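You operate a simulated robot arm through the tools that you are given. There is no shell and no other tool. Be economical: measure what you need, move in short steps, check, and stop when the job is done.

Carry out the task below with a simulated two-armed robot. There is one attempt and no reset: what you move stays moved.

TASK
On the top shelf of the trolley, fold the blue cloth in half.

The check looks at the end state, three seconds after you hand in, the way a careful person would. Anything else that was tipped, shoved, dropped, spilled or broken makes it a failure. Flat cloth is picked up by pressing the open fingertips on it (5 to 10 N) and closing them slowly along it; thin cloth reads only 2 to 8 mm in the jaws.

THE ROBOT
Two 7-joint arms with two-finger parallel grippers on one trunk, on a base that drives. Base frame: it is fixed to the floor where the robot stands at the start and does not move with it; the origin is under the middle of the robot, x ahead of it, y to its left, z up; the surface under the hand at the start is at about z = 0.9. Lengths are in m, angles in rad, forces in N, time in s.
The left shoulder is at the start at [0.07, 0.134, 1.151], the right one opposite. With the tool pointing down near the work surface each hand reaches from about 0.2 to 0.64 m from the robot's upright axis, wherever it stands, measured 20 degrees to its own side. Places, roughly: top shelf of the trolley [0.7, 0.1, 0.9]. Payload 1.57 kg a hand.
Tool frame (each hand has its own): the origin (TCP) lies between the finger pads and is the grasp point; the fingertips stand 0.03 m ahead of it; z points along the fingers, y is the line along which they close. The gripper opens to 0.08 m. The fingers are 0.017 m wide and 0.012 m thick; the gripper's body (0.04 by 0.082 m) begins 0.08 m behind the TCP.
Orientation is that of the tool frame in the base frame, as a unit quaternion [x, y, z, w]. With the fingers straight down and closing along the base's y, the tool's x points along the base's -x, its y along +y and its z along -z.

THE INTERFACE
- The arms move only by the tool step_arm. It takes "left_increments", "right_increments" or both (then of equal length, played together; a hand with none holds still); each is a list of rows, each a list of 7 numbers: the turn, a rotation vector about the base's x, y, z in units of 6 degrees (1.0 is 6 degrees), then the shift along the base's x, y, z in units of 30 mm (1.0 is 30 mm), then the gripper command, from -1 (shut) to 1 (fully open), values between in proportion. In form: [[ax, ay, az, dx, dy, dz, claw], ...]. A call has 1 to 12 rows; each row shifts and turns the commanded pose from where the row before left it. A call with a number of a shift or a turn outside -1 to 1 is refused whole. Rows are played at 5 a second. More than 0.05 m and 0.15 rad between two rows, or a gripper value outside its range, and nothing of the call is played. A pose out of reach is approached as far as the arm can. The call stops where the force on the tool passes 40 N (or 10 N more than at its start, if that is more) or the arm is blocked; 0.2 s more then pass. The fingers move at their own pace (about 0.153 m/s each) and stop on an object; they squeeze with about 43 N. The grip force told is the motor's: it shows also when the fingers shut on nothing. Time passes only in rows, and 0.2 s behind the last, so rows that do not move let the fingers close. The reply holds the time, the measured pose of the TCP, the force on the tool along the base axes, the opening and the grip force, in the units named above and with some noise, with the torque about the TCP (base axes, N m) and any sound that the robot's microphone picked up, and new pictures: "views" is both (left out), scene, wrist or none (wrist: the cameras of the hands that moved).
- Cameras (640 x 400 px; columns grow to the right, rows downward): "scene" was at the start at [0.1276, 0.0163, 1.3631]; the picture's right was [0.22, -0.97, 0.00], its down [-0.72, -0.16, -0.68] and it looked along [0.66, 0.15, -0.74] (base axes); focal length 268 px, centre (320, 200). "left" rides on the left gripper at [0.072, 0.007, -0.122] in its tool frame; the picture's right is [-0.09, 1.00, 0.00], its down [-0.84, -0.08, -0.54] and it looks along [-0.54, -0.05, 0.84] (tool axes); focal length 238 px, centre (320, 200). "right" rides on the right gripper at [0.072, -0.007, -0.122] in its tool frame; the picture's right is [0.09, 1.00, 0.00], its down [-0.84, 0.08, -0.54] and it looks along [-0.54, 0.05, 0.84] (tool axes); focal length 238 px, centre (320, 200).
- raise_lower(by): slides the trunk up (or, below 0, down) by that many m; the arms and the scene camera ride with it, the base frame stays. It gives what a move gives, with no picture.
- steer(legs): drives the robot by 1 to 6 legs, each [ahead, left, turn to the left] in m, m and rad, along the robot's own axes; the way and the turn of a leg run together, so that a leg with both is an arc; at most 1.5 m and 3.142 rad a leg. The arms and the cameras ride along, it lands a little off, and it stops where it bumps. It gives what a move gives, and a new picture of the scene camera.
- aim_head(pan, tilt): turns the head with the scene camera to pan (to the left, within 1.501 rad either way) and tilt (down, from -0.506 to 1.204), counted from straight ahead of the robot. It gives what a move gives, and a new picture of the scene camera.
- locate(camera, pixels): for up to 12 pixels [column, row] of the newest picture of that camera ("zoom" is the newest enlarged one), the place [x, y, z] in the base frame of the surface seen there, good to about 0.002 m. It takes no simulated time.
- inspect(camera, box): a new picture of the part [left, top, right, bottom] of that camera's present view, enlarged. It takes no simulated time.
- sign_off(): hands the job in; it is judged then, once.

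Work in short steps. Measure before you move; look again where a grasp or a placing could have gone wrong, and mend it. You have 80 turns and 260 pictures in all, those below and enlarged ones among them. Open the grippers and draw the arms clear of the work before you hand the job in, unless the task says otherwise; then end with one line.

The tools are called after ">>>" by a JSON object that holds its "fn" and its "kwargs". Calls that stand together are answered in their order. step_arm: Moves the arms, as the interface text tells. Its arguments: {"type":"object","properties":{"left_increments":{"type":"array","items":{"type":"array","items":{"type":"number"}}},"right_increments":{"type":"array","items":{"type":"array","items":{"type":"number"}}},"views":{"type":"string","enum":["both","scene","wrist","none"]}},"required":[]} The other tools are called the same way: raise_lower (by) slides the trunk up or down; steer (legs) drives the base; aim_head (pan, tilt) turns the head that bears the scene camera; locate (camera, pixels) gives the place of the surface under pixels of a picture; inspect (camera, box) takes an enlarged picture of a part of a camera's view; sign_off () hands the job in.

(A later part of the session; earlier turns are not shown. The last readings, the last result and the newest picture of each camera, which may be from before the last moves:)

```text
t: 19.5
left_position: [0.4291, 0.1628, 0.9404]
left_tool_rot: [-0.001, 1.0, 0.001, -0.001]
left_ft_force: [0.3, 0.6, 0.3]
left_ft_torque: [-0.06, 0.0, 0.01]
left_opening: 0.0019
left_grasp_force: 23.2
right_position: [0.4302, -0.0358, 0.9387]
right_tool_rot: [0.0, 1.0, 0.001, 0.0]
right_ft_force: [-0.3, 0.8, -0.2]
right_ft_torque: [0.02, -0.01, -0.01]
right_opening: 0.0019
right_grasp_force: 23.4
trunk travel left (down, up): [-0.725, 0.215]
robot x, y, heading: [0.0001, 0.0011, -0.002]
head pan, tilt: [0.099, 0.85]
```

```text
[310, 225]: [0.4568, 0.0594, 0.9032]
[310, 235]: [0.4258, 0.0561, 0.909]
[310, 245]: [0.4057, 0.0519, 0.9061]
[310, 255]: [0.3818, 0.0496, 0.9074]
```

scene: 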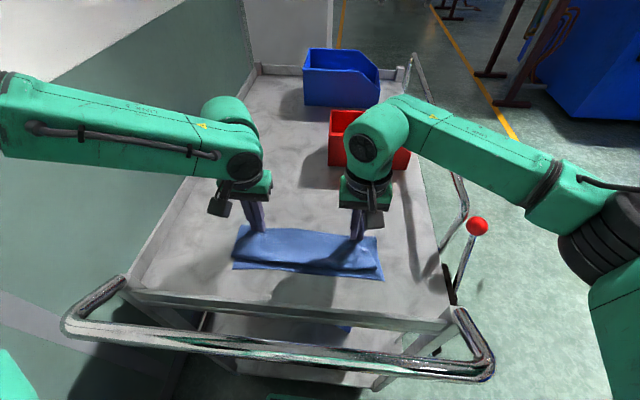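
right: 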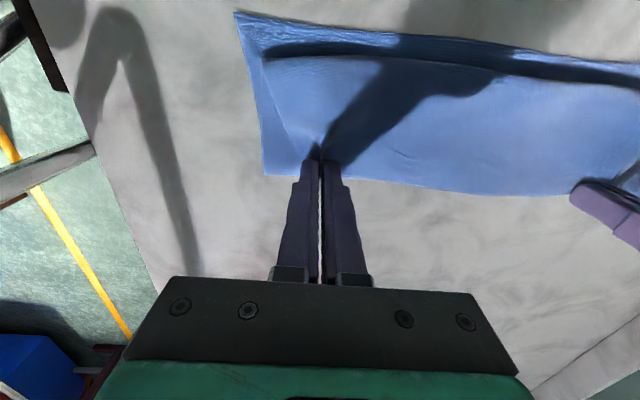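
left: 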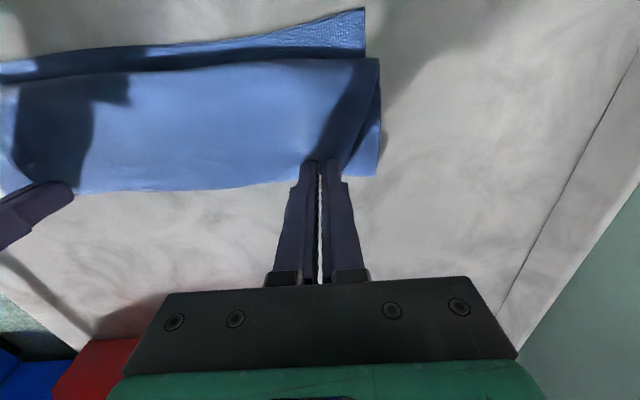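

The vertical pinch can't flip the hem this way round. Better plan: lift the cloth off so it hangs, lay the free lower half down toward +x, and then lay the held edge over it toward +x, which is the grip's natural direction. First I lift straight up.

>>> {"fn": "step_arm", "kwargs": {"left_increments": [[0, 0, 0, 0, 0, 0.9, -1], [0, 0, 0, 0, 0, 0.9, -1], [0, 0, 0, 0, 0, 0.9, -1], [0, 0, 0, 0, 0, 0.9, -1], [0, 0, 0, 0, 0, 0.9, -1], [0, 0, 0, 0, 0, 0.9, -1], [0, 0, 0, 0, 0, 0.9, -1], [0, 0, 0, 0, 0, 0.9, -1], [0, 0, 0, 0, 0, 0, -1]], "right_increments": [[0, 0, 0, 0, 0, 0.9, -1], [0, 0, 0, 0, 0, 0.9, -1], [0, 0, 0, 0, 0, 0.9, -1], [0, 0, 0, 0, 0, 0.9, -1], [0, 0, 0, 0, 0, 0.9, -1], [0, 0, 0, 0, 0, 0.9, -1], [0, 0, 0, 0, 0, 0.9, -1], [0, 0, 0, 0, 0, 0.9, -1], [0, 0, 0, 0, 0, 0, -1]]}}

```text
t: 21.5
left_position: [0.4322, 0.1625, 1.1569]
left_tool_rot: [0.0, 1.0, -0.001, -0.001]
left_ft_force: [-1.2, -1.4, 0.1]
left_ft_torque: [-0.06, 0.02, 0.01]
left_opening: 0.002
left_grasp_force: 23.6
right_position: [0.4303, -0.0353, 1.1549]
right_tool_rot: [0.0, 1.0, 0.0, 0.0]
right_ft_force: [0.0, 1.4, 0.4]
right_ft_torque: [0.02, 0.02, 0.0]
right_opening: 0.0016
right_grasp_force: 23.5
trunk travel left (down, up): [-0.725, 0.215]
robot x, y, heading: [-0.0032, -0.0022, 0.004]
head pan, tilt: [0.099, 0.85]
```

scene: 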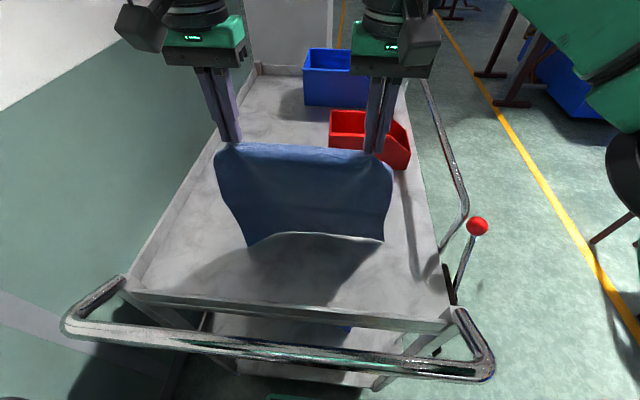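
right: 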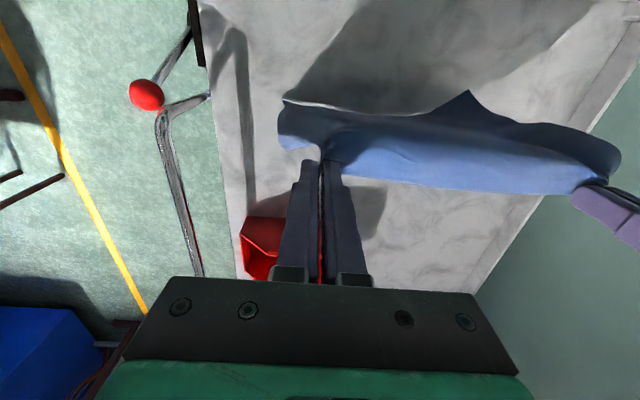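
left: 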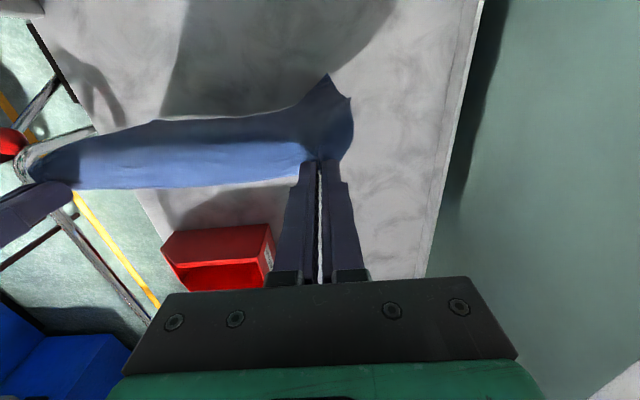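

The cloth hangs from both hands. I measure the bottom edge.

>>> {"fn": "locate", "kwargs": {"camera": "scene", "pixels": [[250, 243], [285, 234], [320, 233], [381, 240], [320, 190], [320, 155], [230, 200], [390, 200]]}}

>>> {"fn": "inspect", "kwargs": {"camera": "scene", "box": [200, 130, 420, 270]}}

```text
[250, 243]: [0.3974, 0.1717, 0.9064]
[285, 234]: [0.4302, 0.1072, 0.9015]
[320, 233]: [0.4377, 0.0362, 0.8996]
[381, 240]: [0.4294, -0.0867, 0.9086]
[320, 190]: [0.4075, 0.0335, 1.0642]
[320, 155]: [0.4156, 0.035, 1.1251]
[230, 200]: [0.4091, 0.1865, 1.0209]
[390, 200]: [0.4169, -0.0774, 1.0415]
```

```text
2.86 times, centred on (310, 200) of scene
```

zoom: 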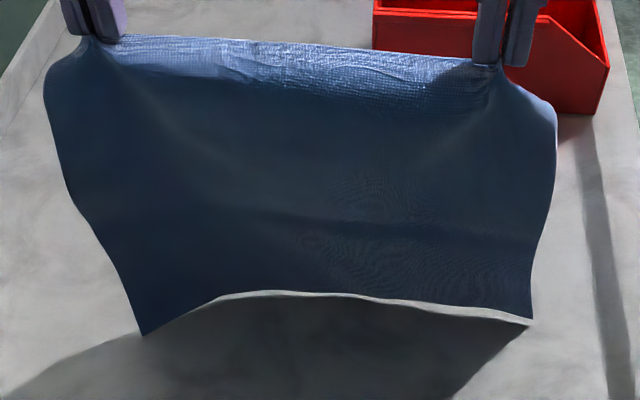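

The bottom edge just brushes the shelf at x≈0.40–0.43. I raise 2 cm, shift 8 cm in +x, let it settle.

>>> {"fn": "step_arm", "kwargs": {"left_increments": [[0, 0, 0, 0, 0, 0.8, -1], [0, 0, 0, 0.6, 0, 0, -1], [0, 0, 0, 0.7, 0, 0, -1], [0, 0, 0, 0.7, 0, 0, -1], [0, 0, 0, 0.7, 0, 0, -1], [0, 0, 0, 0, 0, 0, -1], [0, 0, 0, 0, 0, 0, -1], [0, 0, 0, 0, 0, 0, -1]], "right_increments": [[0, 0, 0, 0, 0, 0.8, -1], [0, 0, 0, 0.6, 0, 0, -1], [0, 0, 0, 0.7, 0, 0, -1], [0, 0, 0, 0.7, 0, 0, -1], [0, 0, 0, 0.7, 0, 0, -1], [0, 0, 0, 0, 0, 0, -1], [0, 0, 0, 0, 0, 0, -1], [0, 0, 0, 0, 0, 0, -1]], "views": "scene"}}

>>> {"fn": "inspect", "kwargs": {"camera": "scene", "box": [200, 110, 420, 250]}}

```text
t: 23.3
left_position: [0.4972, 0.1727, 1.1741]
left_tool_rot: [-0.001, 1.0, -0.001, 0.0]
left_ft_force: [-0.4, -4.6, 0.5]
left_ft_torque: [-0.16, 0.02, 0.04]
left_opening: 0.0021
left_grasp_force: 23.5
left hand out of reach, approached as far as the arm can: row 4, 5
right_position: [0.5109, -0.0344, 1.18]
right_tool_rot: [0.0, 1.0, 0.0, -0.001]
right_ft_force: [-0.5, 4.1, -0.2]
right_ft_torque: [0.18, 0.02, 0.0]
right_opening: 0.0022
right_grasp_force: 23.2
trunk travel left (down, up): [-0.725, 0.215]
robot x, y, heading: [0.0009, 0.0001, 0.001]
head pan, tilt: [0.099, 0.85]
```

scene: 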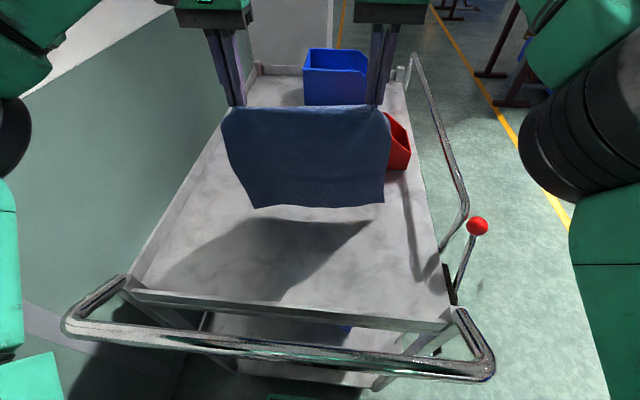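

```text
2.86 times, centred on (310, 180) of scene
```

zoom: 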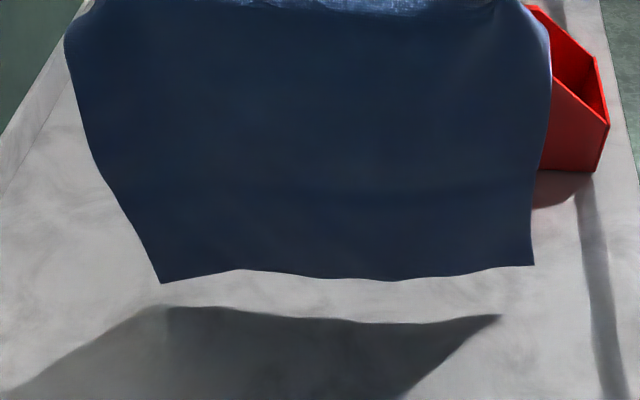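

Left hit its limit at x=0.497 and drifted outward, stretching the cloth. I bring the left hand back in 1 cm and the right back to x≈0.498, then measure the bottom edge.

>>> {"fn": "step_arm", "kwargs": {"left_increments": [[0, 0, 0, -0.1, -0.25, 0.1, -1], [0, 0, 0, 0, 0, 0, -1], [0, 0, 0, 0, 0, 0, -1]], "right_increments": [[0, 0, 0, -0.5, 0, 0, -1], [0, 0, 0, 0, 0, 0, -1], [0, 0, 0, 0, 0, 0, -1]], "views": "scene"}}

>>> {"fn": "locate", "kwargs": {"camera": "scene", "pixels": [[257, 205], [285, 203], [320, 204], [350, 204], [380, 200], [320, 160]]}}

```text
t: 24.1
left_position: [0.4927, 0.1659, 1.176]
left_tool_rot: [-0.001, 1.0, 0.001, 0.0]
left_ft_force: [1.1, -0.9, 0.0]
left_ft_torque: [-0.06, -0.04, -0.02]
left_opening: 0.0021
left_grasp_force: 23.6
right_position: [0.4965, -0.0353, 1.1809]
right_tool_rot: [0.0, 1.0, 0.0, 0.0]
right_ft_force: [-0.2, 0.6, -0.1]
right_ft_torque: [0.05, 0.01, 0.02]
right_opening: 0.0021
right_grasp_force: 23.5
trunk travel left (down, up): [-0.725, 0.215]
robot x, y, heading: [-0.0013, 0.0012, -0.0]
head pan, tilt: [0.099, 0.85]
```

scene: 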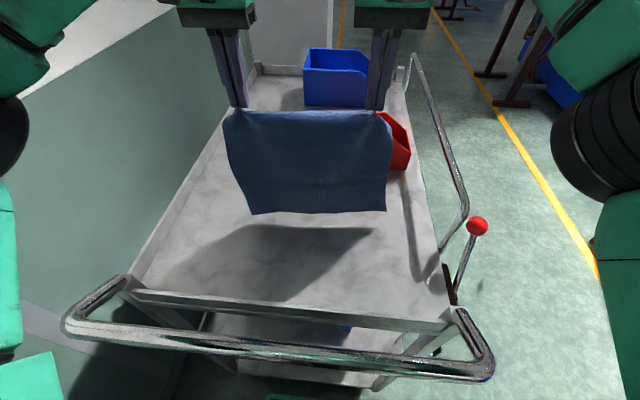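

```text
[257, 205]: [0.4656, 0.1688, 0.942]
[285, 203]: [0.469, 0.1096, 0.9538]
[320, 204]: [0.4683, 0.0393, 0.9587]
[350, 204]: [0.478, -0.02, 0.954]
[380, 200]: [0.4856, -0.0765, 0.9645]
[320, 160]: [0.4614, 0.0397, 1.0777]
```

The bottom edge hovers a few cm up at x≈0.47, and the sheet bulges toward −x, which is what I want. I lower with a slight −x drift so the lower half lays out toward +x.

>>> {"fn": "step_arm", "kwargs": {"left_increments": [[0, 0, 0, 0, 0, -0.8, -1], [0, 0, 0, -0.2, 0, -0.8, -1], [0, 0, 0, -0.3, 0, -0.8, -1], [0, 0, 0, -0.4, 0, -0.7, -1], [0, 0, 0, -0.5, 0, -0.7, -1], [0, 0, 0, 0, 0, 0, -1]], "right_increments": [[0, 0, 0, -0.15, 0, -0.85, -1], [0, 0, 0, -0.3, 0, -0.85, -1], [0, 0, 0, -0.4, 0, -0.8, -1], [0, 0, 0, -0.4, 0, -0.7, -1], [0, 0, 0, -0.5, 0, -0.7, -1], [0, 0, 0, 0, 0, 0, -1]]}}

>>> {"fn": "inspect", "kwargs": {"camera": "scene", "box": [190, 110, 430, 260]}}

```text
t: 25.5
left_position: [0.4494, 0.1646, 1.0611]
left_tool_rot: [-0.001, 1.0, 0.0, -0.001]
left_ft_force: [0.1, -0.2, 0.0]
left_ft_torque: [-0.02, -0.01, -0.02]
left_opening: 0.0024
left_grasp_force: 23.7
right_position: [0.4432, -0.0369, 1.0619]
right_tool_rot: [-0.001, 1.0, 0.0, 0.0]
right_ft_force: [0.4, 1.0, 0.2]
right_ft_torque: [0.0, 0.03, 0.01]
right_opening: 0.0019
right_grasp_force: 23.9
trunk travel left (down, up): [-0.725, 0.215]
robot x, y, heading: [0.0012, 0.0008, 0.002]
head pan, tilt: [0.099, 0.85]
```

scene: 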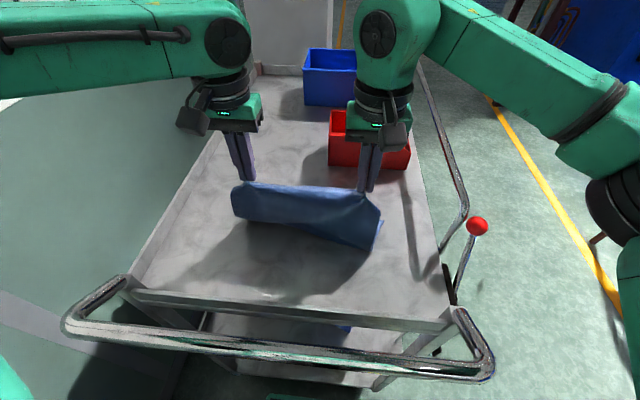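
right: 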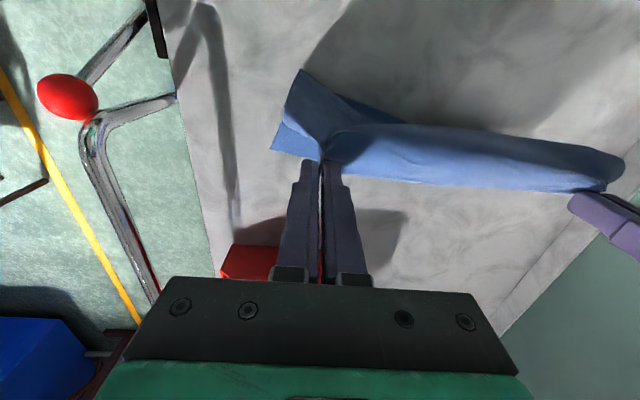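
left: 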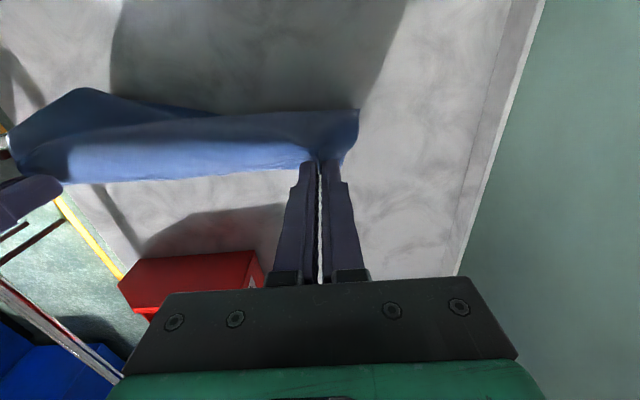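

```text
2.67 times, centred on (310, 185) of scene
```

zoom: 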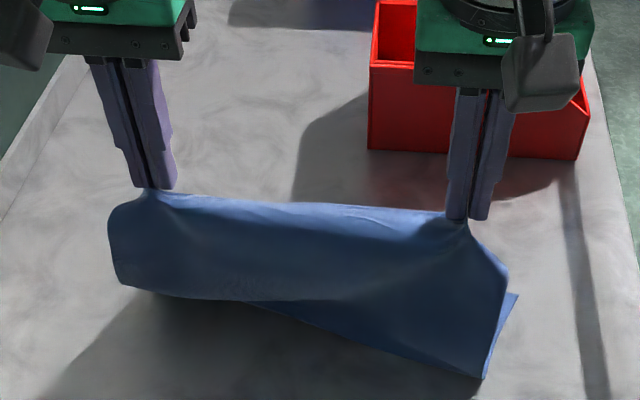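

The lower half has tucked under toward +x, but skewed left to right. I measure the bend line and what's visible of the bottom edge.

>>> {"fn": "locate", "kwargs": {"camera": "zoom", "pixels": [[125, 284], [240, 300], [300, 318], [400, 352], [482, 374], [514, 296], [500, 330], [505, 265], [300, 250]]}}

>>> {"fn": "inspect", "kwargs": {"camera": "right", "box": [250, 50, 450, 200]}}

```text
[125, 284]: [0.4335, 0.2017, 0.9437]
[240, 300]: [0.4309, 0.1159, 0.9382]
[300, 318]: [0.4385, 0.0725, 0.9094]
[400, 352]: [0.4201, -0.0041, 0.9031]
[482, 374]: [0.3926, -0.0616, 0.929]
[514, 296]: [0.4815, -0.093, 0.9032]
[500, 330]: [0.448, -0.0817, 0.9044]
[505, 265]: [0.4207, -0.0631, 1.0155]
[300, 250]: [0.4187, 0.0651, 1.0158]
```

```text
2.67 times, centred on (350, 125) of right
```

zoom: 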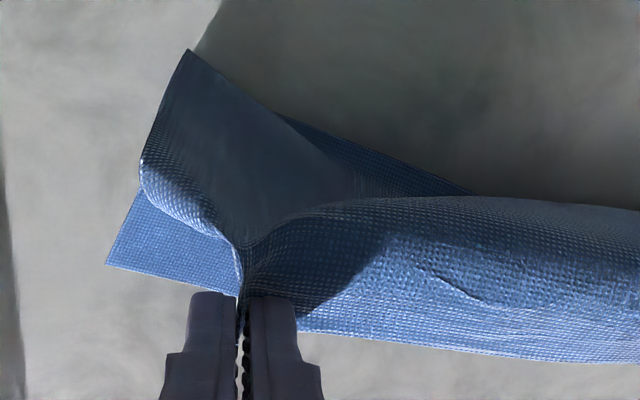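

The left side tucked farther than the right, as the left side hangs about 1 cm lower. I lift again, keep the left hand 1 cm higher, and re-check the hanging edge.

>>> {"fn": "step_arm", "kwargs": {"left_increments": [[0, 0, 0, 0.4, 0, 0.8, -1], [0, 0, 0, 0.4, 0, 0.8, -1], [0, 0, 0, 0.3, 0, 0.9, -1], [0, 0, 0, 0, 0, 0.9, -1], [0, 0, 0, 0, 0, 0.7, -1], [0, 0, 0, 0, 0, 0, -1], [0, 0, 0, 0, 0, 0, -1], [0, 0, 0, 0, 0, 0, -1]], "right_increments": [[0, 0, 0, 0.5, 0, 0.8, -1], [0, 0, 0, 0.5, 0, 0.8, -1], [0, 0, 0, 0.4, 0, 0.8, -1], [0, 0, 0, 0, 0, 0.8, -1], [0, 0, 0, 0, 0, 0.5, -1], [0, 0, 0, 0, 0, 0, -1], [0, 0, 0, 0, 0, 0, -1], [0, 0, 0, 0, 0, 0, -1]], "views": "scene"}}

>>> {"fn": "inspect", "kwargs": {"camera": "scene", "box": [190, 90, 430, 240]}}

```text
t: 27.3
left_position: [0.4826, 0.1654, 1.1856]
left_tool_rot: [-0.001, 1.0, 0.0, -0.001]
left_ft_force: [0.4, -0.6, 0.3]
left_ft_torque: [-0.06, 0.01, 0.0]
left_opening: 0.0021
left_grasp_force: 23.6
right_position: [0.4863, -0.036, 1.173]
right_tool_rot: [0.0, 1.0, 0.0, 0.0]
right_ft_force: [0.1, 1.1, 0.3]
right_ft_torque: [0.05, 0.03, -0.05]
right_opening: 0.0021
right_grasp_force: 23.7
trunk travel left (down, up): [-0.725, 0.215]
robot x, y, heading: [-0.0008, 0.0051, -0.002]
head pan, tilt: [0.099, 0.85]
```

scene: 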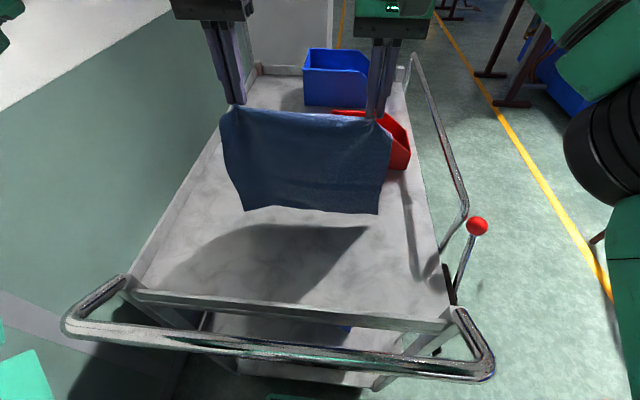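

```text
2.67 times, centred on (310, 165) of scene
```

zoom: 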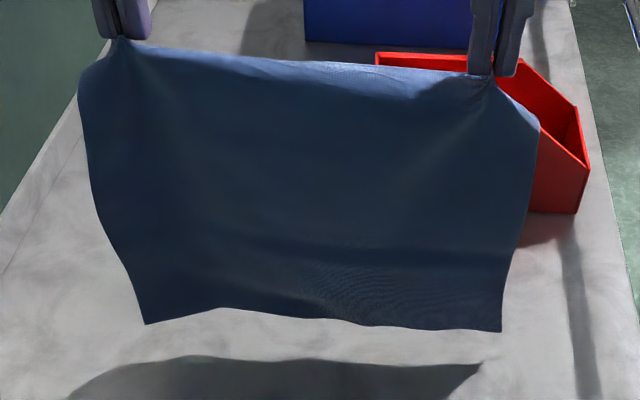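

>>> {"fn": "locate", "kwargs": {"camera": "zoom", "pixels": [[148, 320], [220, 304], [320, 315], [400, 324], [498, 328], [120, 240], [515, 240], [320, 200]]}}

```text
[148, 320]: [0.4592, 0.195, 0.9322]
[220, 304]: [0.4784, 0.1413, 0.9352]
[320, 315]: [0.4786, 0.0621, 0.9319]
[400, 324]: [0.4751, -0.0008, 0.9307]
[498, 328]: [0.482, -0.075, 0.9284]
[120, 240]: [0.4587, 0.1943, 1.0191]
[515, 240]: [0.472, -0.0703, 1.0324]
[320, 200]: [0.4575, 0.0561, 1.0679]
```

The bottom edge is now level (z≈0.93, x≈0.47). I lower to contact and then come −x and down together in equal steps, so the edge trails.

>>> {"fn": "step_arm", "kwargs": {"left_increments": [[0, 0, 0, 0, 0, -0.6, -1], [0, 0, 0, 0, 0, -0.6, -1], [0, 0, 0, -0.3, 0, -0.4, -1], [0, 0, 0, -0.4, 0, -0.5, -1], [0, 0, 0, -0.4, 0, -0.5, -1], [0, 0, 0, 0, 0, 0, -1]], "right_increments": [[0, 0, 0, -0.1, 0, -0.6, -1], [0, 0, 0, 0, 0, -0.6, -1], [0, 0, 0, -0.3, 0, -0.4, -1], [0, 0, 0, -0.4, 0, -0.5, -1], [0, 0, 0, -0.4, 0, -0.5, -1], [0, 0, 0, 0, 0, 0, -1]], "views": "scene"}}

>>> {"fn": "inspect", "kwargs": {"camera": "scene", "box": [190, 110, 430, 260]}}

```text
t: 28.7
left_position: [0.4519, 0.1643, 1.1074]
left_tool_rot: [-0.001, 1.0, 0.001, -0.001]
left_ft_force: [-0.6, -0.5, 0.5]
left_ft_torque: [-0.05, 0.02, 0.01]
left_opening: 0.002
left_grasp_force: 23.8
right_position: [0.4494, -0.0352, 1.0945]
right_tool_rot: [0.0, 1.0, 0.0, -0.001]
right_ft_force: [-0.7, 0.1, -0.6]
right_ft_torque: [-0.02, -0.02, -0.01]
right_opening: 0.0019
right_grasp_force: 23.3
trunk travel left (down, up): [-0.725, 0.215]
robot x, y, heading: [0.0021, 0.002, -0.003]
head pan, tilt: [0.099, 0.85]
```

scene: 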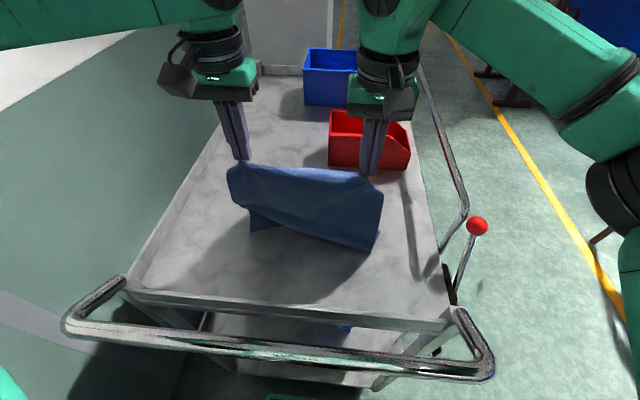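

```text
2.67 times, centred on (310, 185) of scene
```

zoom: 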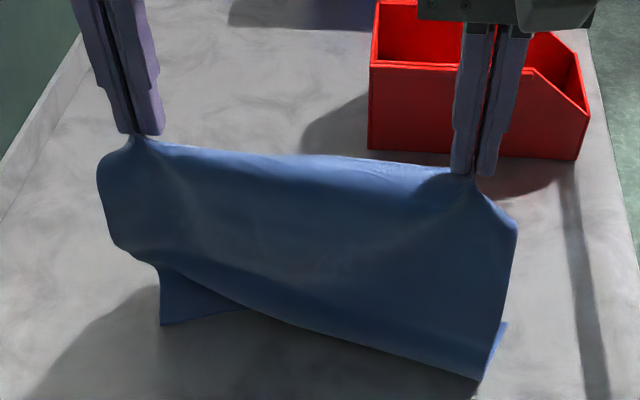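

The left corner buckled the other way. I lift once more and this time sweep mainly in −x with only shallow contact, so the whole bottom edge trails behind toward +x.

>>> {"fn": "step_arm", "kwargs": {"left_increments": [[0, 0, 0, 0.4, 0, 0.8, -1], [0, 0, 0, 0.4, 0, 0.8, -1], [0, 0, 0, 0.4, 0, 0.7, -1], [0, 0, 0, 0, 0, 0, -1], [0, 0, 0, 0, 0, 0, -1], [0, 0, 0, 0, 0, 0, -1], [0, 0, 0, -0.6, 0, -0.6, -1], [0, 0, 0, -0.9, 0, -0.5, -1], [0, 0, 0, -0.9, 0, -0.4, -1], [0, 0, 0, -0.9, 0, -0.4, -1], [0, 0, 0, 0, 0, 0, -1]], "right_increments": [[0, 0, 0, 0.4, 0, 0.8, -1], [0, 0, 0, 0.4, 0, 0.8, -1], [0, 0, 0, 0.4, 0, 0.7, -1], [0, 0, 0, 0, 0, 0, -1], [0, 0, 0, 0, 0, 0, -1], [0, 0, 0, 0, 0, 0, -1], [0, 0, 0, -0.6, 0, -0.5, -1], [0, 0, 0, -0.9, 0, -0.4, -1], [0, 0, 0, -0.9, 0, -0.4, -1], [0, 0, 0, -0.9, 0, -0.4, -1], [0, 0, 0, 0, 0, 0, -1]], "views": "scene"}}

>>> {"fn": "inspect", "kwargs": {"camera": "scene", "box": [190, 110, 430, 260]}}

```text
t: 31.1
left_position: [0.3877, 0.1662, 1.1186]
left_tool_rot: [-0.001, 1.0, 0.0, -0.002]
left_ft_force: [0.2, -1.2, -0.2]
left_ft_torque: [-0.07, 0.05, -0.01]
left_opening: 0.0022
left_grasp_force: 23.4
right_position: [0.3867, -0.0374, 1.1129]
right_tool_rot: [0.001, 1.0, 0.0, 0.0]
right_ft_force: [0.6, 1.4, -0.1]
right_ft_torque: [0.05, 0.0, -0.02]
right_opening: 0.0023
right_grasp_force: 24.0
trunk travel left (down, up): [-0.725, 0.215]
robot x, y, heading: [0.0042, 0.0005, -0.0]
head pan, tilt: [0.099, 0.85]
```

scene: 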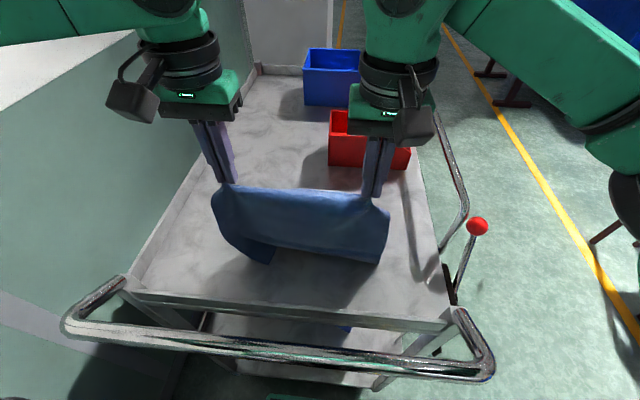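

```text
2.67 times, centred on (310, 185) of scene
```

zoom: 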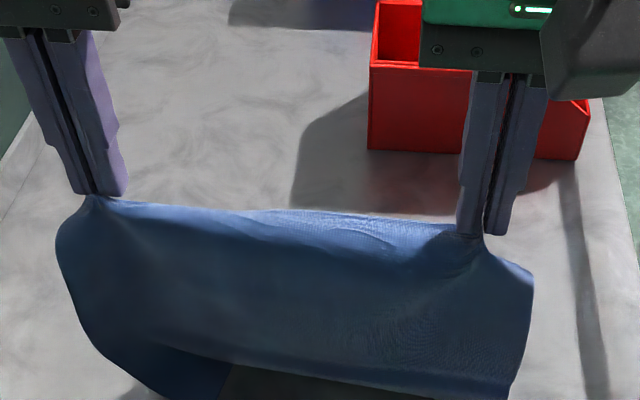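

Most of the edge trails, with a small curl at the left corner. I keep sweeping −x without lowering to pull it straight and look from both views.

>>> {"fn": "step_arm", "kwargs": {"left_increments": [[0, 0, 0, -0.6, 0, 0.2, -1], [0, 0, 0, -0.7, 0, 0.1, -1], [0, 0, 0, -0.5, 0, 0, -1], [0, 0, 0, 0, 0, 0, -1]], "right_increments": [[0, 0, 0, -0.6, 0, 0, -1], [0, 0, 0, -0.7, 0, 0, -1], [0, 0, 0, -0.5, 0, 0, -1], [0, 0, 0, 0, 0, 0, -1]]}}

>>> {"fn": "inspect", "kwargs": {"camera": "scene", "box": [180, 160, 420, 310]}}

```text
t: 32.1
left_position: [0.3346, 0.1634, 1.1292]
left_tool_rot: [0.0, 1.0, 0.0, -0.001]
left_ft_force: [-0.4, -0.1, 0.0]
left_ft_torque: [-0.07, -0.01, -0.01]
left_opening: 0.0022
left_grasp_force: 23.4
right_position: [0.333, -0.0364, 1.114]
right_tool_rot: [0.001, 1.0, -0.001, 0.0]
right_ft_force: [-0.8, 0.5, -0.3]
right_ft_torque: [0.05, -0.03, -0.03]
right_opening: 0.002
right_grasp_force: 23.6
trunk travel left (down, up): [-0.725, 0.215]
robot x, y, heading: [-0.0021, -0.0043, -0.001]
head pan, tilt: [0.099, 0.85]
```

scene: 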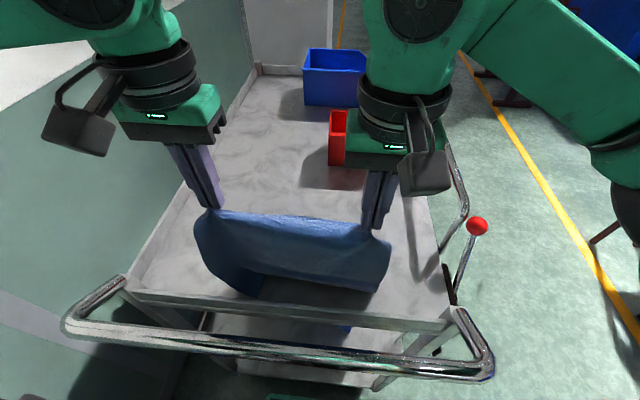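
right: 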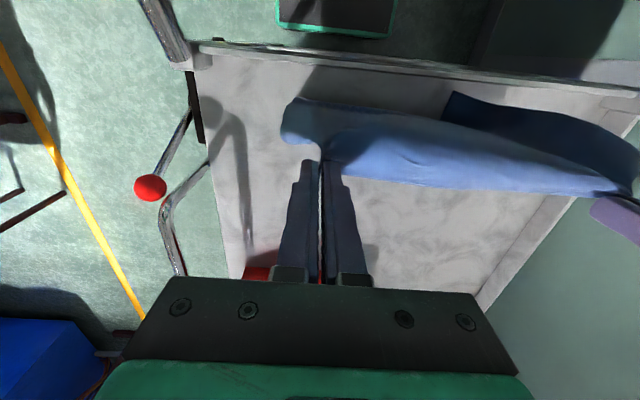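
left: 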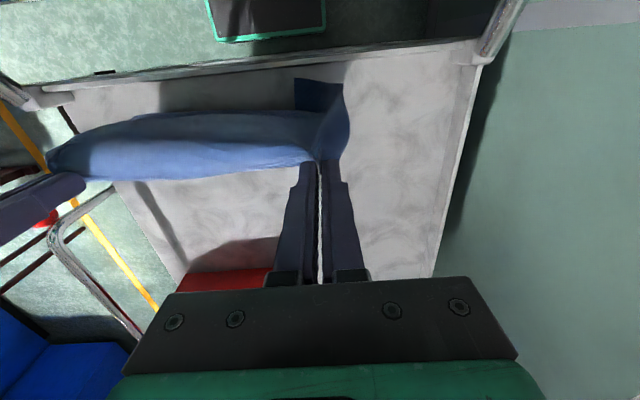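

```text
2.67 times, centred on (300, 235) of scene
```

zoom: 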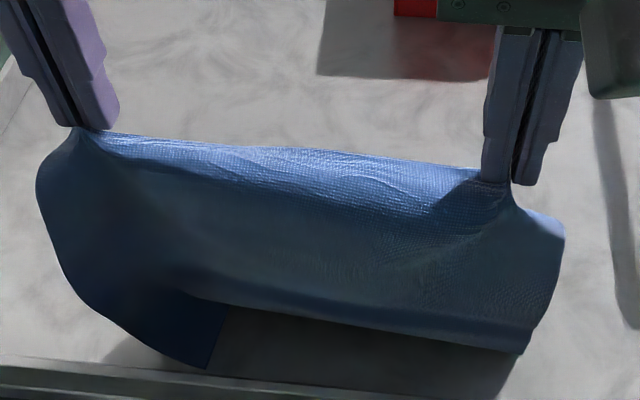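

The left wing of the cloth has a residual bend toward −x. I lift clear again at x≈0.47 and yaw the left tool about −24° so that wing swings toward +x, then re-measure the hanging edge.

>>> {"fn": "step_arm", "kwargs": {"left_increments": [[0, 0, 0, 0.5, 0, 0.9, -1], [0, 0, 0, 0.6, 0, 0.9, -1], [0, 0, -1, 0.9, 0, 0.5, -1], [0, 0, -1, 0.9, 0, 0, -1], [0, 0, -1, 0.9, 0, 0, -1], [0, 0, -1, 0.7, 0, 0, -1], [0, 0, 0, 0, 0, 0, -1], [0, 0, 0, 0, 0, 0, -1], [0, 0, 0, 0, 0, 0, -1]], "right_increments": [[0, 0, 0, 0.5, 0, 0.9, -1], [0, 0, 0, 0.6, 0, 0.9, -1], [0, 0, 0, 0.9, 0, 0.5, -1], [0, 0, 0, 0.9, 0, 0, -1], [0, 0, 0, 0.9, 0, 0, -1], [0, 0, 0, 0.7, 0, 0, -1], [0, 0, 0, 0, 0, 0, -1], [0, 0, 0, 0, 0, 0, -1], [0, 0, 0, 0, 0, 0, -1]], "views": "scene"}}

>>> {"fn": "inspect", "kwargs": {"camera": "scene", "box": [190, 90, 430, 240]}}

```text
t: 34.1
left_position: [0.47, 0.1636, 1.1978]
left_tool_rot: [0.206, 0.978, 0.0, -0.001]
left_ft_force: [-0.7, -2.7, -0.5]
left_ft_torque: [-0.06, -0.01, 0.02]
left_opening: 0.0021
left_grasp_force: 23.9
right_position: [0.4673, -0.0357, 1.1827]
right_tool_rot: [0.0, 1.0, 0.0, 0.0]
right_ft_force: [0.2, 2.7, 0.4]
right_ft_torque: [0.16, -0.03, 0.04]
right_opening: 0.0019
right_grasp_force: 23.5
trunk travel left (down, up): [-0.725, 0.215]
robot x, y, heading: [0.0024, -0.0026, -0.002]
head pan, tilt: [0.099, 0.85]
```

scene: 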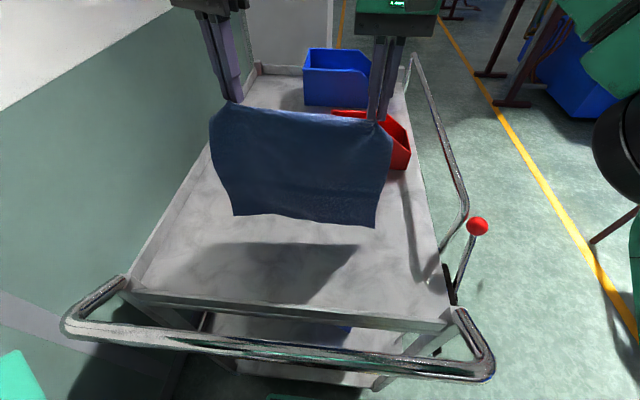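

```text
2.67 times, centred on (310, 165) of scene
```

zoom: 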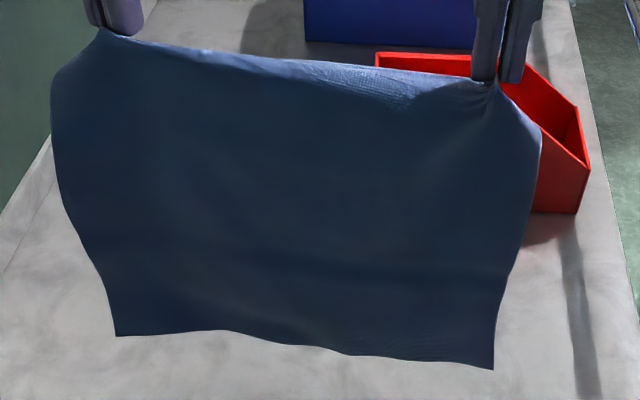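

>>> {"fn": "locate", "kwargs": {"camera": "zoom", "pixels": [[119, 331], [220, 326], [320, 344], [400, 354], [490, 364], [300, 200]]}}

```text
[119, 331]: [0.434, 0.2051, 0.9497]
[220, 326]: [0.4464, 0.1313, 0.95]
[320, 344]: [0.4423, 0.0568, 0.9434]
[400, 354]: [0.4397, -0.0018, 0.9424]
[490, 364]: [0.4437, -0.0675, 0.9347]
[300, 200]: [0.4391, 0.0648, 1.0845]
```

The edge hangs straight and nearly level now. I sweep −x while lowering steadily.

>>> {"fn": "step_arm", "kwargs": {"left_increments": [[0, 0, 0, -0.7, 0, -0.9, -1], [0, 0, 0, -0.8, 0, -0.7, -1], [0, 0, 0, -0.8, 0, -0.5, -1], [0, 0, 0, -0.8, 0, -0.5, -1], [0, 0, 0, -0.6, 0, -0.5, -1], [0, 0, 0, 0, 0, 0, -1]], "right_increments": [[0, 0, 0, -0.7, 0, -0.6, -1], [0, 0, 0, -0.8, 0, -0.6, -1], [0, 0, 0, -0.8, 0, -0.5, -1], [0, 0, 0, -0.8, 0, -0.5, -1], [0, 0, 0, -0.6, 0, -0.5, -1], [0, 0, 0, 0, 0, 0, -1]]}}

>>> {"fn": "inspect", "kwargs": {"camera": "scene", "box": [180, 140, 420, 290]}}

```text
t: 35.5
left_position: [0.3591, 0.1618, 1.1049]
left_tool_rot: [0.207, 0.978, 0.001, -0.001]
left_ft_force: [-0.3, -0.8, -0.5]
left_ft_torque: [-0.04, 0.0, 0.04]
left_opening: 0.0022
left_grasp_force: 23.9
right_position: [0.3547, -0.0354, 1.1]
right_tool_rot: [0.0, 1.0, 0.0, 0.001]
right_ft_force: [0.2, 2.0, -0.2]
right_ft_torque: [0.07, -0.01, -0.01]
right_opening: 0.0018
right_grasp_force: 23.7
trunk travel left (down, up): [-0.725, 0.215]
robot x, y, heading: [-0.0028, 0.001, 0.005]
head pan, tilt: [0.099, 0.85]
```

scene: 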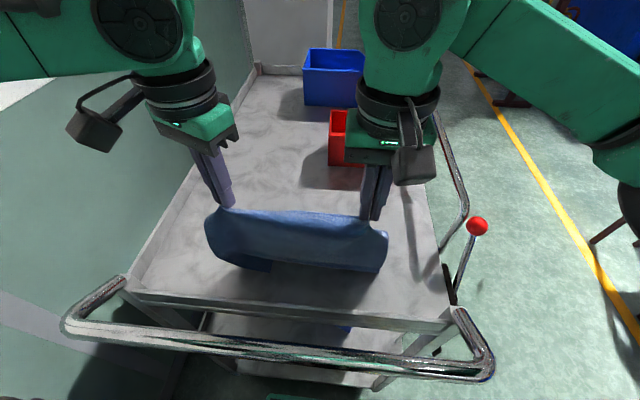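
right: 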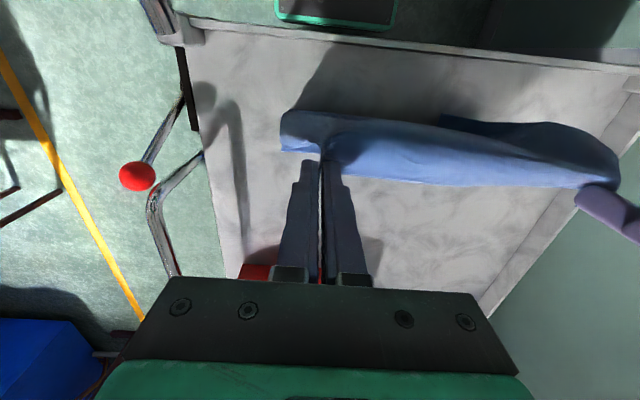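
left: 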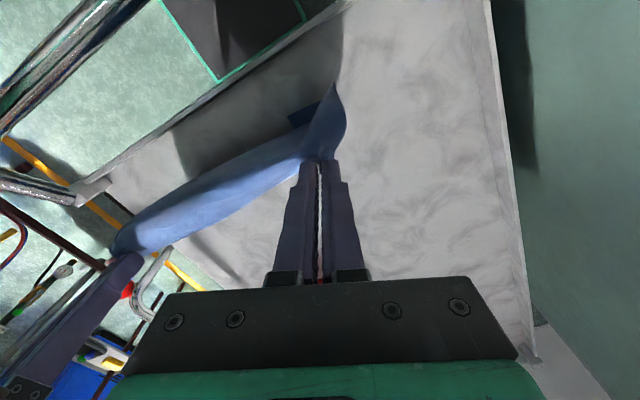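

```text
2.67 times, centred on (300, 215) of scene
```

zoom: 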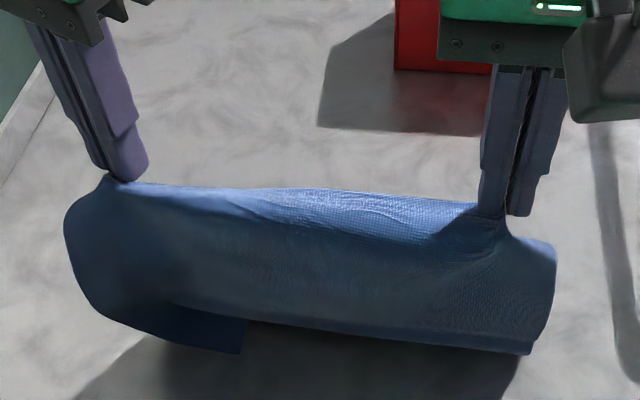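

Only the left bottom corner bent forward again; the rest trails properly. I lift only the left hand to free that corner, let it swing back, then lower it again gently.

>>> {"fn": "step_arm", "kwargs": {"left_increments": [[0, 0, 0, 0.3, 0, 0.9, -1], [0, 0, -1, 0.3, 0, 0.9, -1], [0, 0, -1, 0, 0, 0.3, -1], [0, 0, 0, 0, 0, 0, -1], [0, 0, 0, 0, 0, 0, -1]], "right_increments": [[0, 0, 0, -0.2, 0, -0.3, -1], [0, 0, 0, -0.2, 0, -0.3, -1], [0, 0, 0, 0, 0, -0.3, -1], [0, 0, 0, 0, 0, 0, -1], [0, 0, 0, 0, 0, 0, -1]], "views": "scene"}}

>>> {"fn": "inspect", "kwargs": {"camera": "scene", "box": [180, 140, 420, 290]}}

```text
t: 36.7
left_position: [0.3751, 0.1631, 1.1682]
left_tool_rot: [0.309, 0.951, -0.003, -0.001]
left_ft_force: [-4.3, -27.4, -14.2]
left_ft_torque: [-0.87, -0.01, 0.26]
left_opening: 0.0024
left_grasp_force: 23.7
right_position: [0.3453, -0.0339, 1.0749]
right_tool_rot: [0.0, 1.0, 0.003, 0.0]
right_ft_force: [3.6, 27.2, 13.6]
right_ft_torque: [1.09, -0.08, -0.18]
right_opening: 0.0047
right_grasp_force: 25.3
trunk travel left (down, up): [-0.725, 0.215]
robot x, y, heading: [0.0023, -0.0004, 0.0]
head pan, tilt: [0.099, 0.85]
```

scene: 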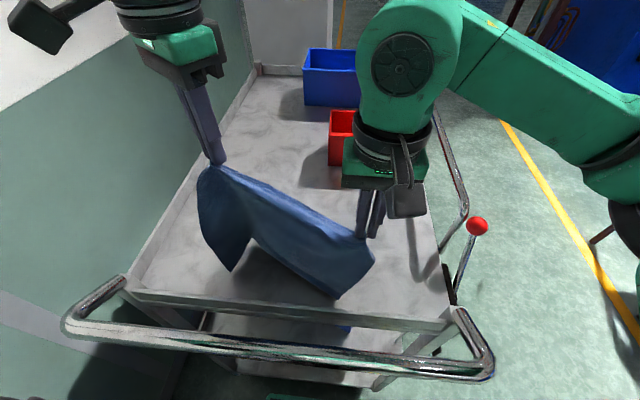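

```text
2.67 times, centred on (300, 215) of scene
```

zoom: 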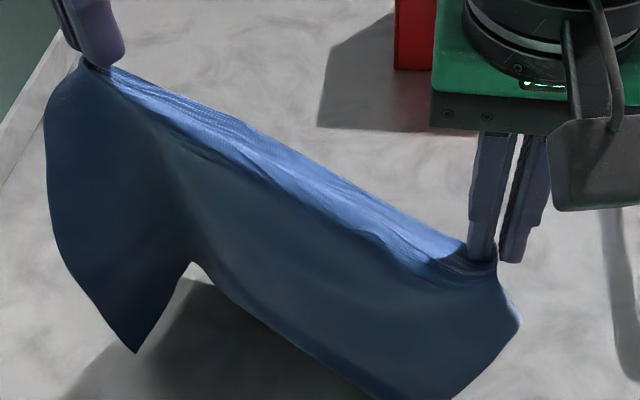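

That overstretched the cloth between the hands (27 N), so I immediately bring the left hand back down and the right one up, then lift both evenly clear.

>>> {"fn": "step_arm", "kwargs": {"left_increments": [[0, 0, 0, 0, -0.1, -0.7, -1], [0, 0, 0, 0, 0, -0.4, -1], [0, 0, 0, 0.5, 0, 0.6, -1], [0, 0, 0, 0.8, 0, 0.6, -1], [0, 0, 0, 0.8, 0, 0.6, -1], [0, 0, 0, 0.8, 0, 0.4, -1], [0, 0, 0, 0.3, 0, 0, -1], [0, 0, 0, 0, 0, 0, -1], [0, 0, 0, 0, 0, 0, -1], [0, 0, 0, 0, 0, 0, -1]], "right_increments": [[0, 0, 0, 0.2, 0, 0.7, -1], [0, 0, 0, 0.3, 0, 0.6, -1], [0, 0, 0, 0.8, 0, 0.6, -1], [0, 0, 0, 0.9, 0, 0.6, -1], [0, 0, 0, 0.9, 0, 0.6, -1], [0, 0, 0, 0.8, 0, 0.4, -1], [0, 0, 0, 0.3, 0, 0, -1], [0, 0, 0, 0, 0, 0, -1], [0, 0, 0, 0, 0, 0, -1], [0, 0, 0, 0, 0, 0, -1]], "views": "scene"}}

>>> {"fn": "inspect", "kwargs": {"camera": "scene", "box": [190, 90, 430, 240]}}

```text
t: 38.9
left_position: [0.4726, 0.1608, 1.2013]
left_tool_rot: [0.308, 0.951, -0.001, -0.001]
left_ft_force: [-0.9, -0.8, -0.8]
left_ft_torque: [0.0, -0.03, 0.02]
left_opening: 0.0023
left_grasp_force: 23.7
right_position: [0.4712, -0.0369, 1.1792]
right_tool_rot: [0.001, 1.0, 0.0, 0.0]
right_ft_force: [0.4, 0.7, 0.2]
right_ft_torque: [0.0, -0.02, 0.05]
right_opening: 0.002
right_grasp_force: 23.5
trunk travel left (down, up): [-0.725, 0.215]
robot x, y, heading: [-0.0012, -0.0022, 0.0]
head pan, tilt: [0.099, 0.85]
```

scene: 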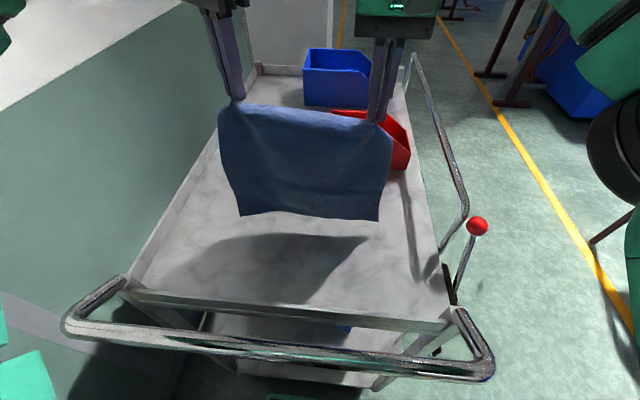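

```text
2.67 times, centred on (310, 165) of scene
```

zoom: 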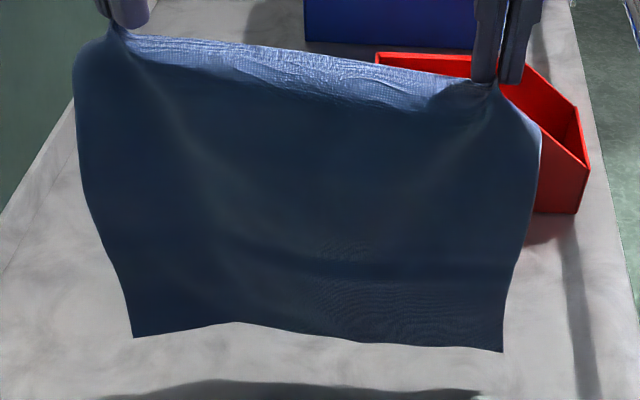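

The cloth hangs neatly again with grips intact, left 2 cm higher. I sweep −x faster while lowering equally, keeping that height difference.

>>> {"fn": "step_arm", "kwargs": {"left_increments": [[0, 0, 0, -0.9, 0, -0.6, -1], [0, 0, 0, -1, 0, -0.8, -1], [0, 0, 0, -1, 0, -0.7, -1], [0, 0, 0, -0.7, 0, -0.5, -1], [0, 0, 0, 0, 0, 0, -1]], "right_increments": [[0, 0, 0, -0.9, 0, -0.6, -1], [0, 0, 0, -1, 0, -0.8, -1], [0, 0, 0, -1, 0, -0.7, -1], [0, 0, 0, -0.7, 0, -0.5, -1], [0, 0, 0, 0, 0, 0, -1]], "views": "scene"}}

>>> {"fn": "inspect", "kwargs": {"camera": "scene", "box": [180, 140, 420, 290]}}

```text
t: 40.1
left_position: [0.3646, 0.1625, 1.1221]
left_tool_rot: [0.309, 0.951, -0.001, -0.002]
left_ft_force: [0.1, -1.6, -0.6]
left_ft_torque: [-0.1, 0.01, 0.0]
left_opening: 0.0021
left_grasp_force: 23.5
right_position: [0.3604, -0.0369, 1.1026]
right_tool_rot: [0.001, 1.0, 0.0, 0.001]
right_ft_force: [0.1, 1.5, -0.1]
right_ft_torque: [0.06, 0.0, 0.02]
right_opening: 0.0017
right_grasp_force: 23.5
trunk travel left (down, up): [-0.725, 0.215]
robot x, y, heading: [0.0002, -0.0016, 0.004]
head pan, tilt: [0.099, 0.85]
```

scene: 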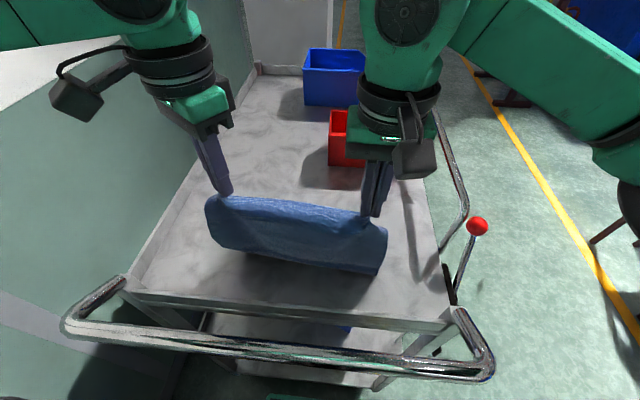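

```text
2.67 times, centred on (300, 215) of scene
```

zoom: 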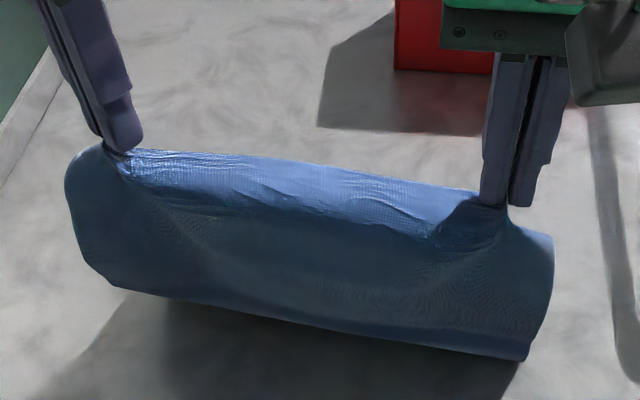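

Now the whole lower part trails toward +x in one straight roll. I continue lowering, the left hand catching up to level.

>>> {"fn": "step_arm", "kwargs": {"left_increments": [[0, 0, 0, -0.3, 0, -0.7, -1], [0, 0, 0, -0.2, 0, -0.8, -1], [0, 0, 0, 0, 0, -0.8, -1], [0, 0, 0, 0, 0, 0, -1]], "right_increments": [[0, 0, 0, -0.3, 0, -0.5, -1], [0, 0, 0, -0.2, 0, -0.6, -1], [0, 0, 0, 0, 0, -0.6, -1], [0, 0, 0, 0, 0, 0, -1]]}}

>>> {"fn": "inspect", "kwargs": {"camera": "scene", "box": [180, 160, 420, 310]}}

```text
t: 41.1
left_position: [0.3481, 0.1614, 1.0534]
left_tool_rot: [0.308, 0.951, 0.0, -0.001]
left_ft_force: [0.2, -1.2, 0.0]
left_ft_torque: [-0.04, -0.03, 0.04]
left_opening: 0.002
left_grasp_force: 23.8
right_position: [0.348, -0.0361, 1.0502]
right_tool_rot: [0.0, 1.0, 0.0, 0.0]
right_ft_force: [-1.0, 1.2, 0.2]
right_ft_torque: [0.05, 0.02, -0.03]
right_opening: 0.0018
right_grasp_force: 23.6
trunk travel left (down, up): [-0.725, 0.215]
robot x, y, heading: [0.0022, -0.0012, -0.0]
head pan, tilt: [0.099, 0.85]
```

scene: 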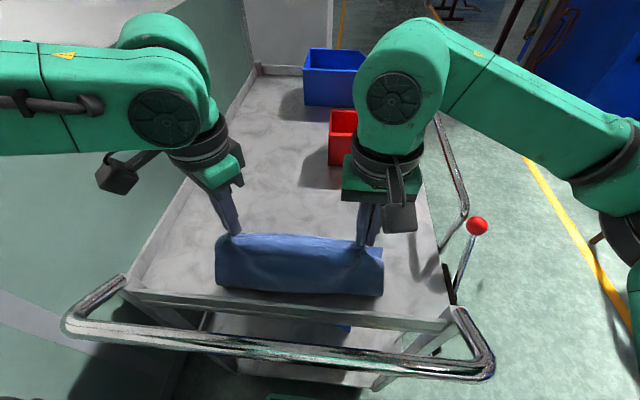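
right: 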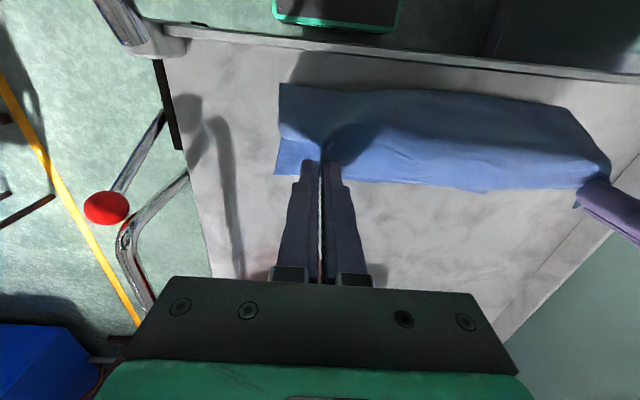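
left: 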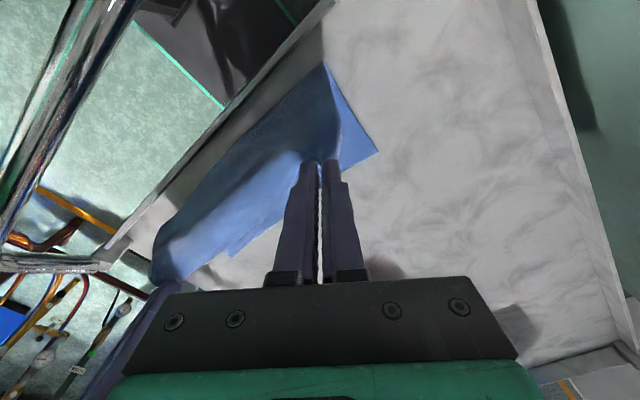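

```text
2.67 times, centred on (300, 235) of scene
```

zoom: 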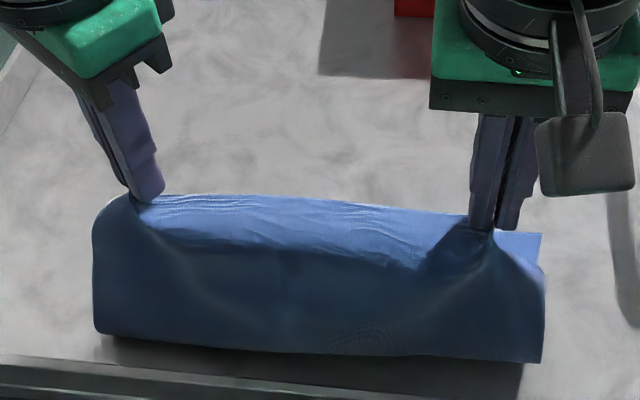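

Excellent: a straight roll with the bottom edge out at +x. I measure the free bottom edge and the front bend.

>>> {"fn": "locate", "kwargs": {"camera": "left", "pixels": [[377, 152], [360, 162], [233, 255], [327, 70]]}}

>>> {"fn": "locate", "kwargs": {"camera": "right", "pixels": [[277, 172], [290, 174], [480, 191], [282, 86], [570, 112]]}}

>>> {"fn": "locate", "kwargs": {"camera": "zoom", "pixels": [[100, 325], [320, 348], [530, 358], [538, 238]]}}

```text
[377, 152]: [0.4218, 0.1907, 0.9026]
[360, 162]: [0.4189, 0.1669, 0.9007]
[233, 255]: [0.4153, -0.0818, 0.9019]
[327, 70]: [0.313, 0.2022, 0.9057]
```

```text
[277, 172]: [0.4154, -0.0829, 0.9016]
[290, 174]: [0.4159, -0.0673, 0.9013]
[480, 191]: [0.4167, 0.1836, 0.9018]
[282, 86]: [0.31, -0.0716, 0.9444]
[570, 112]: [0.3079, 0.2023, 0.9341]
```

```text
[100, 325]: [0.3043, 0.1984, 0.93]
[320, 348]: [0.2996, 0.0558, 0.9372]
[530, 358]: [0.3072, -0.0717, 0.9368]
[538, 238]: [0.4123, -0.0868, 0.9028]
```

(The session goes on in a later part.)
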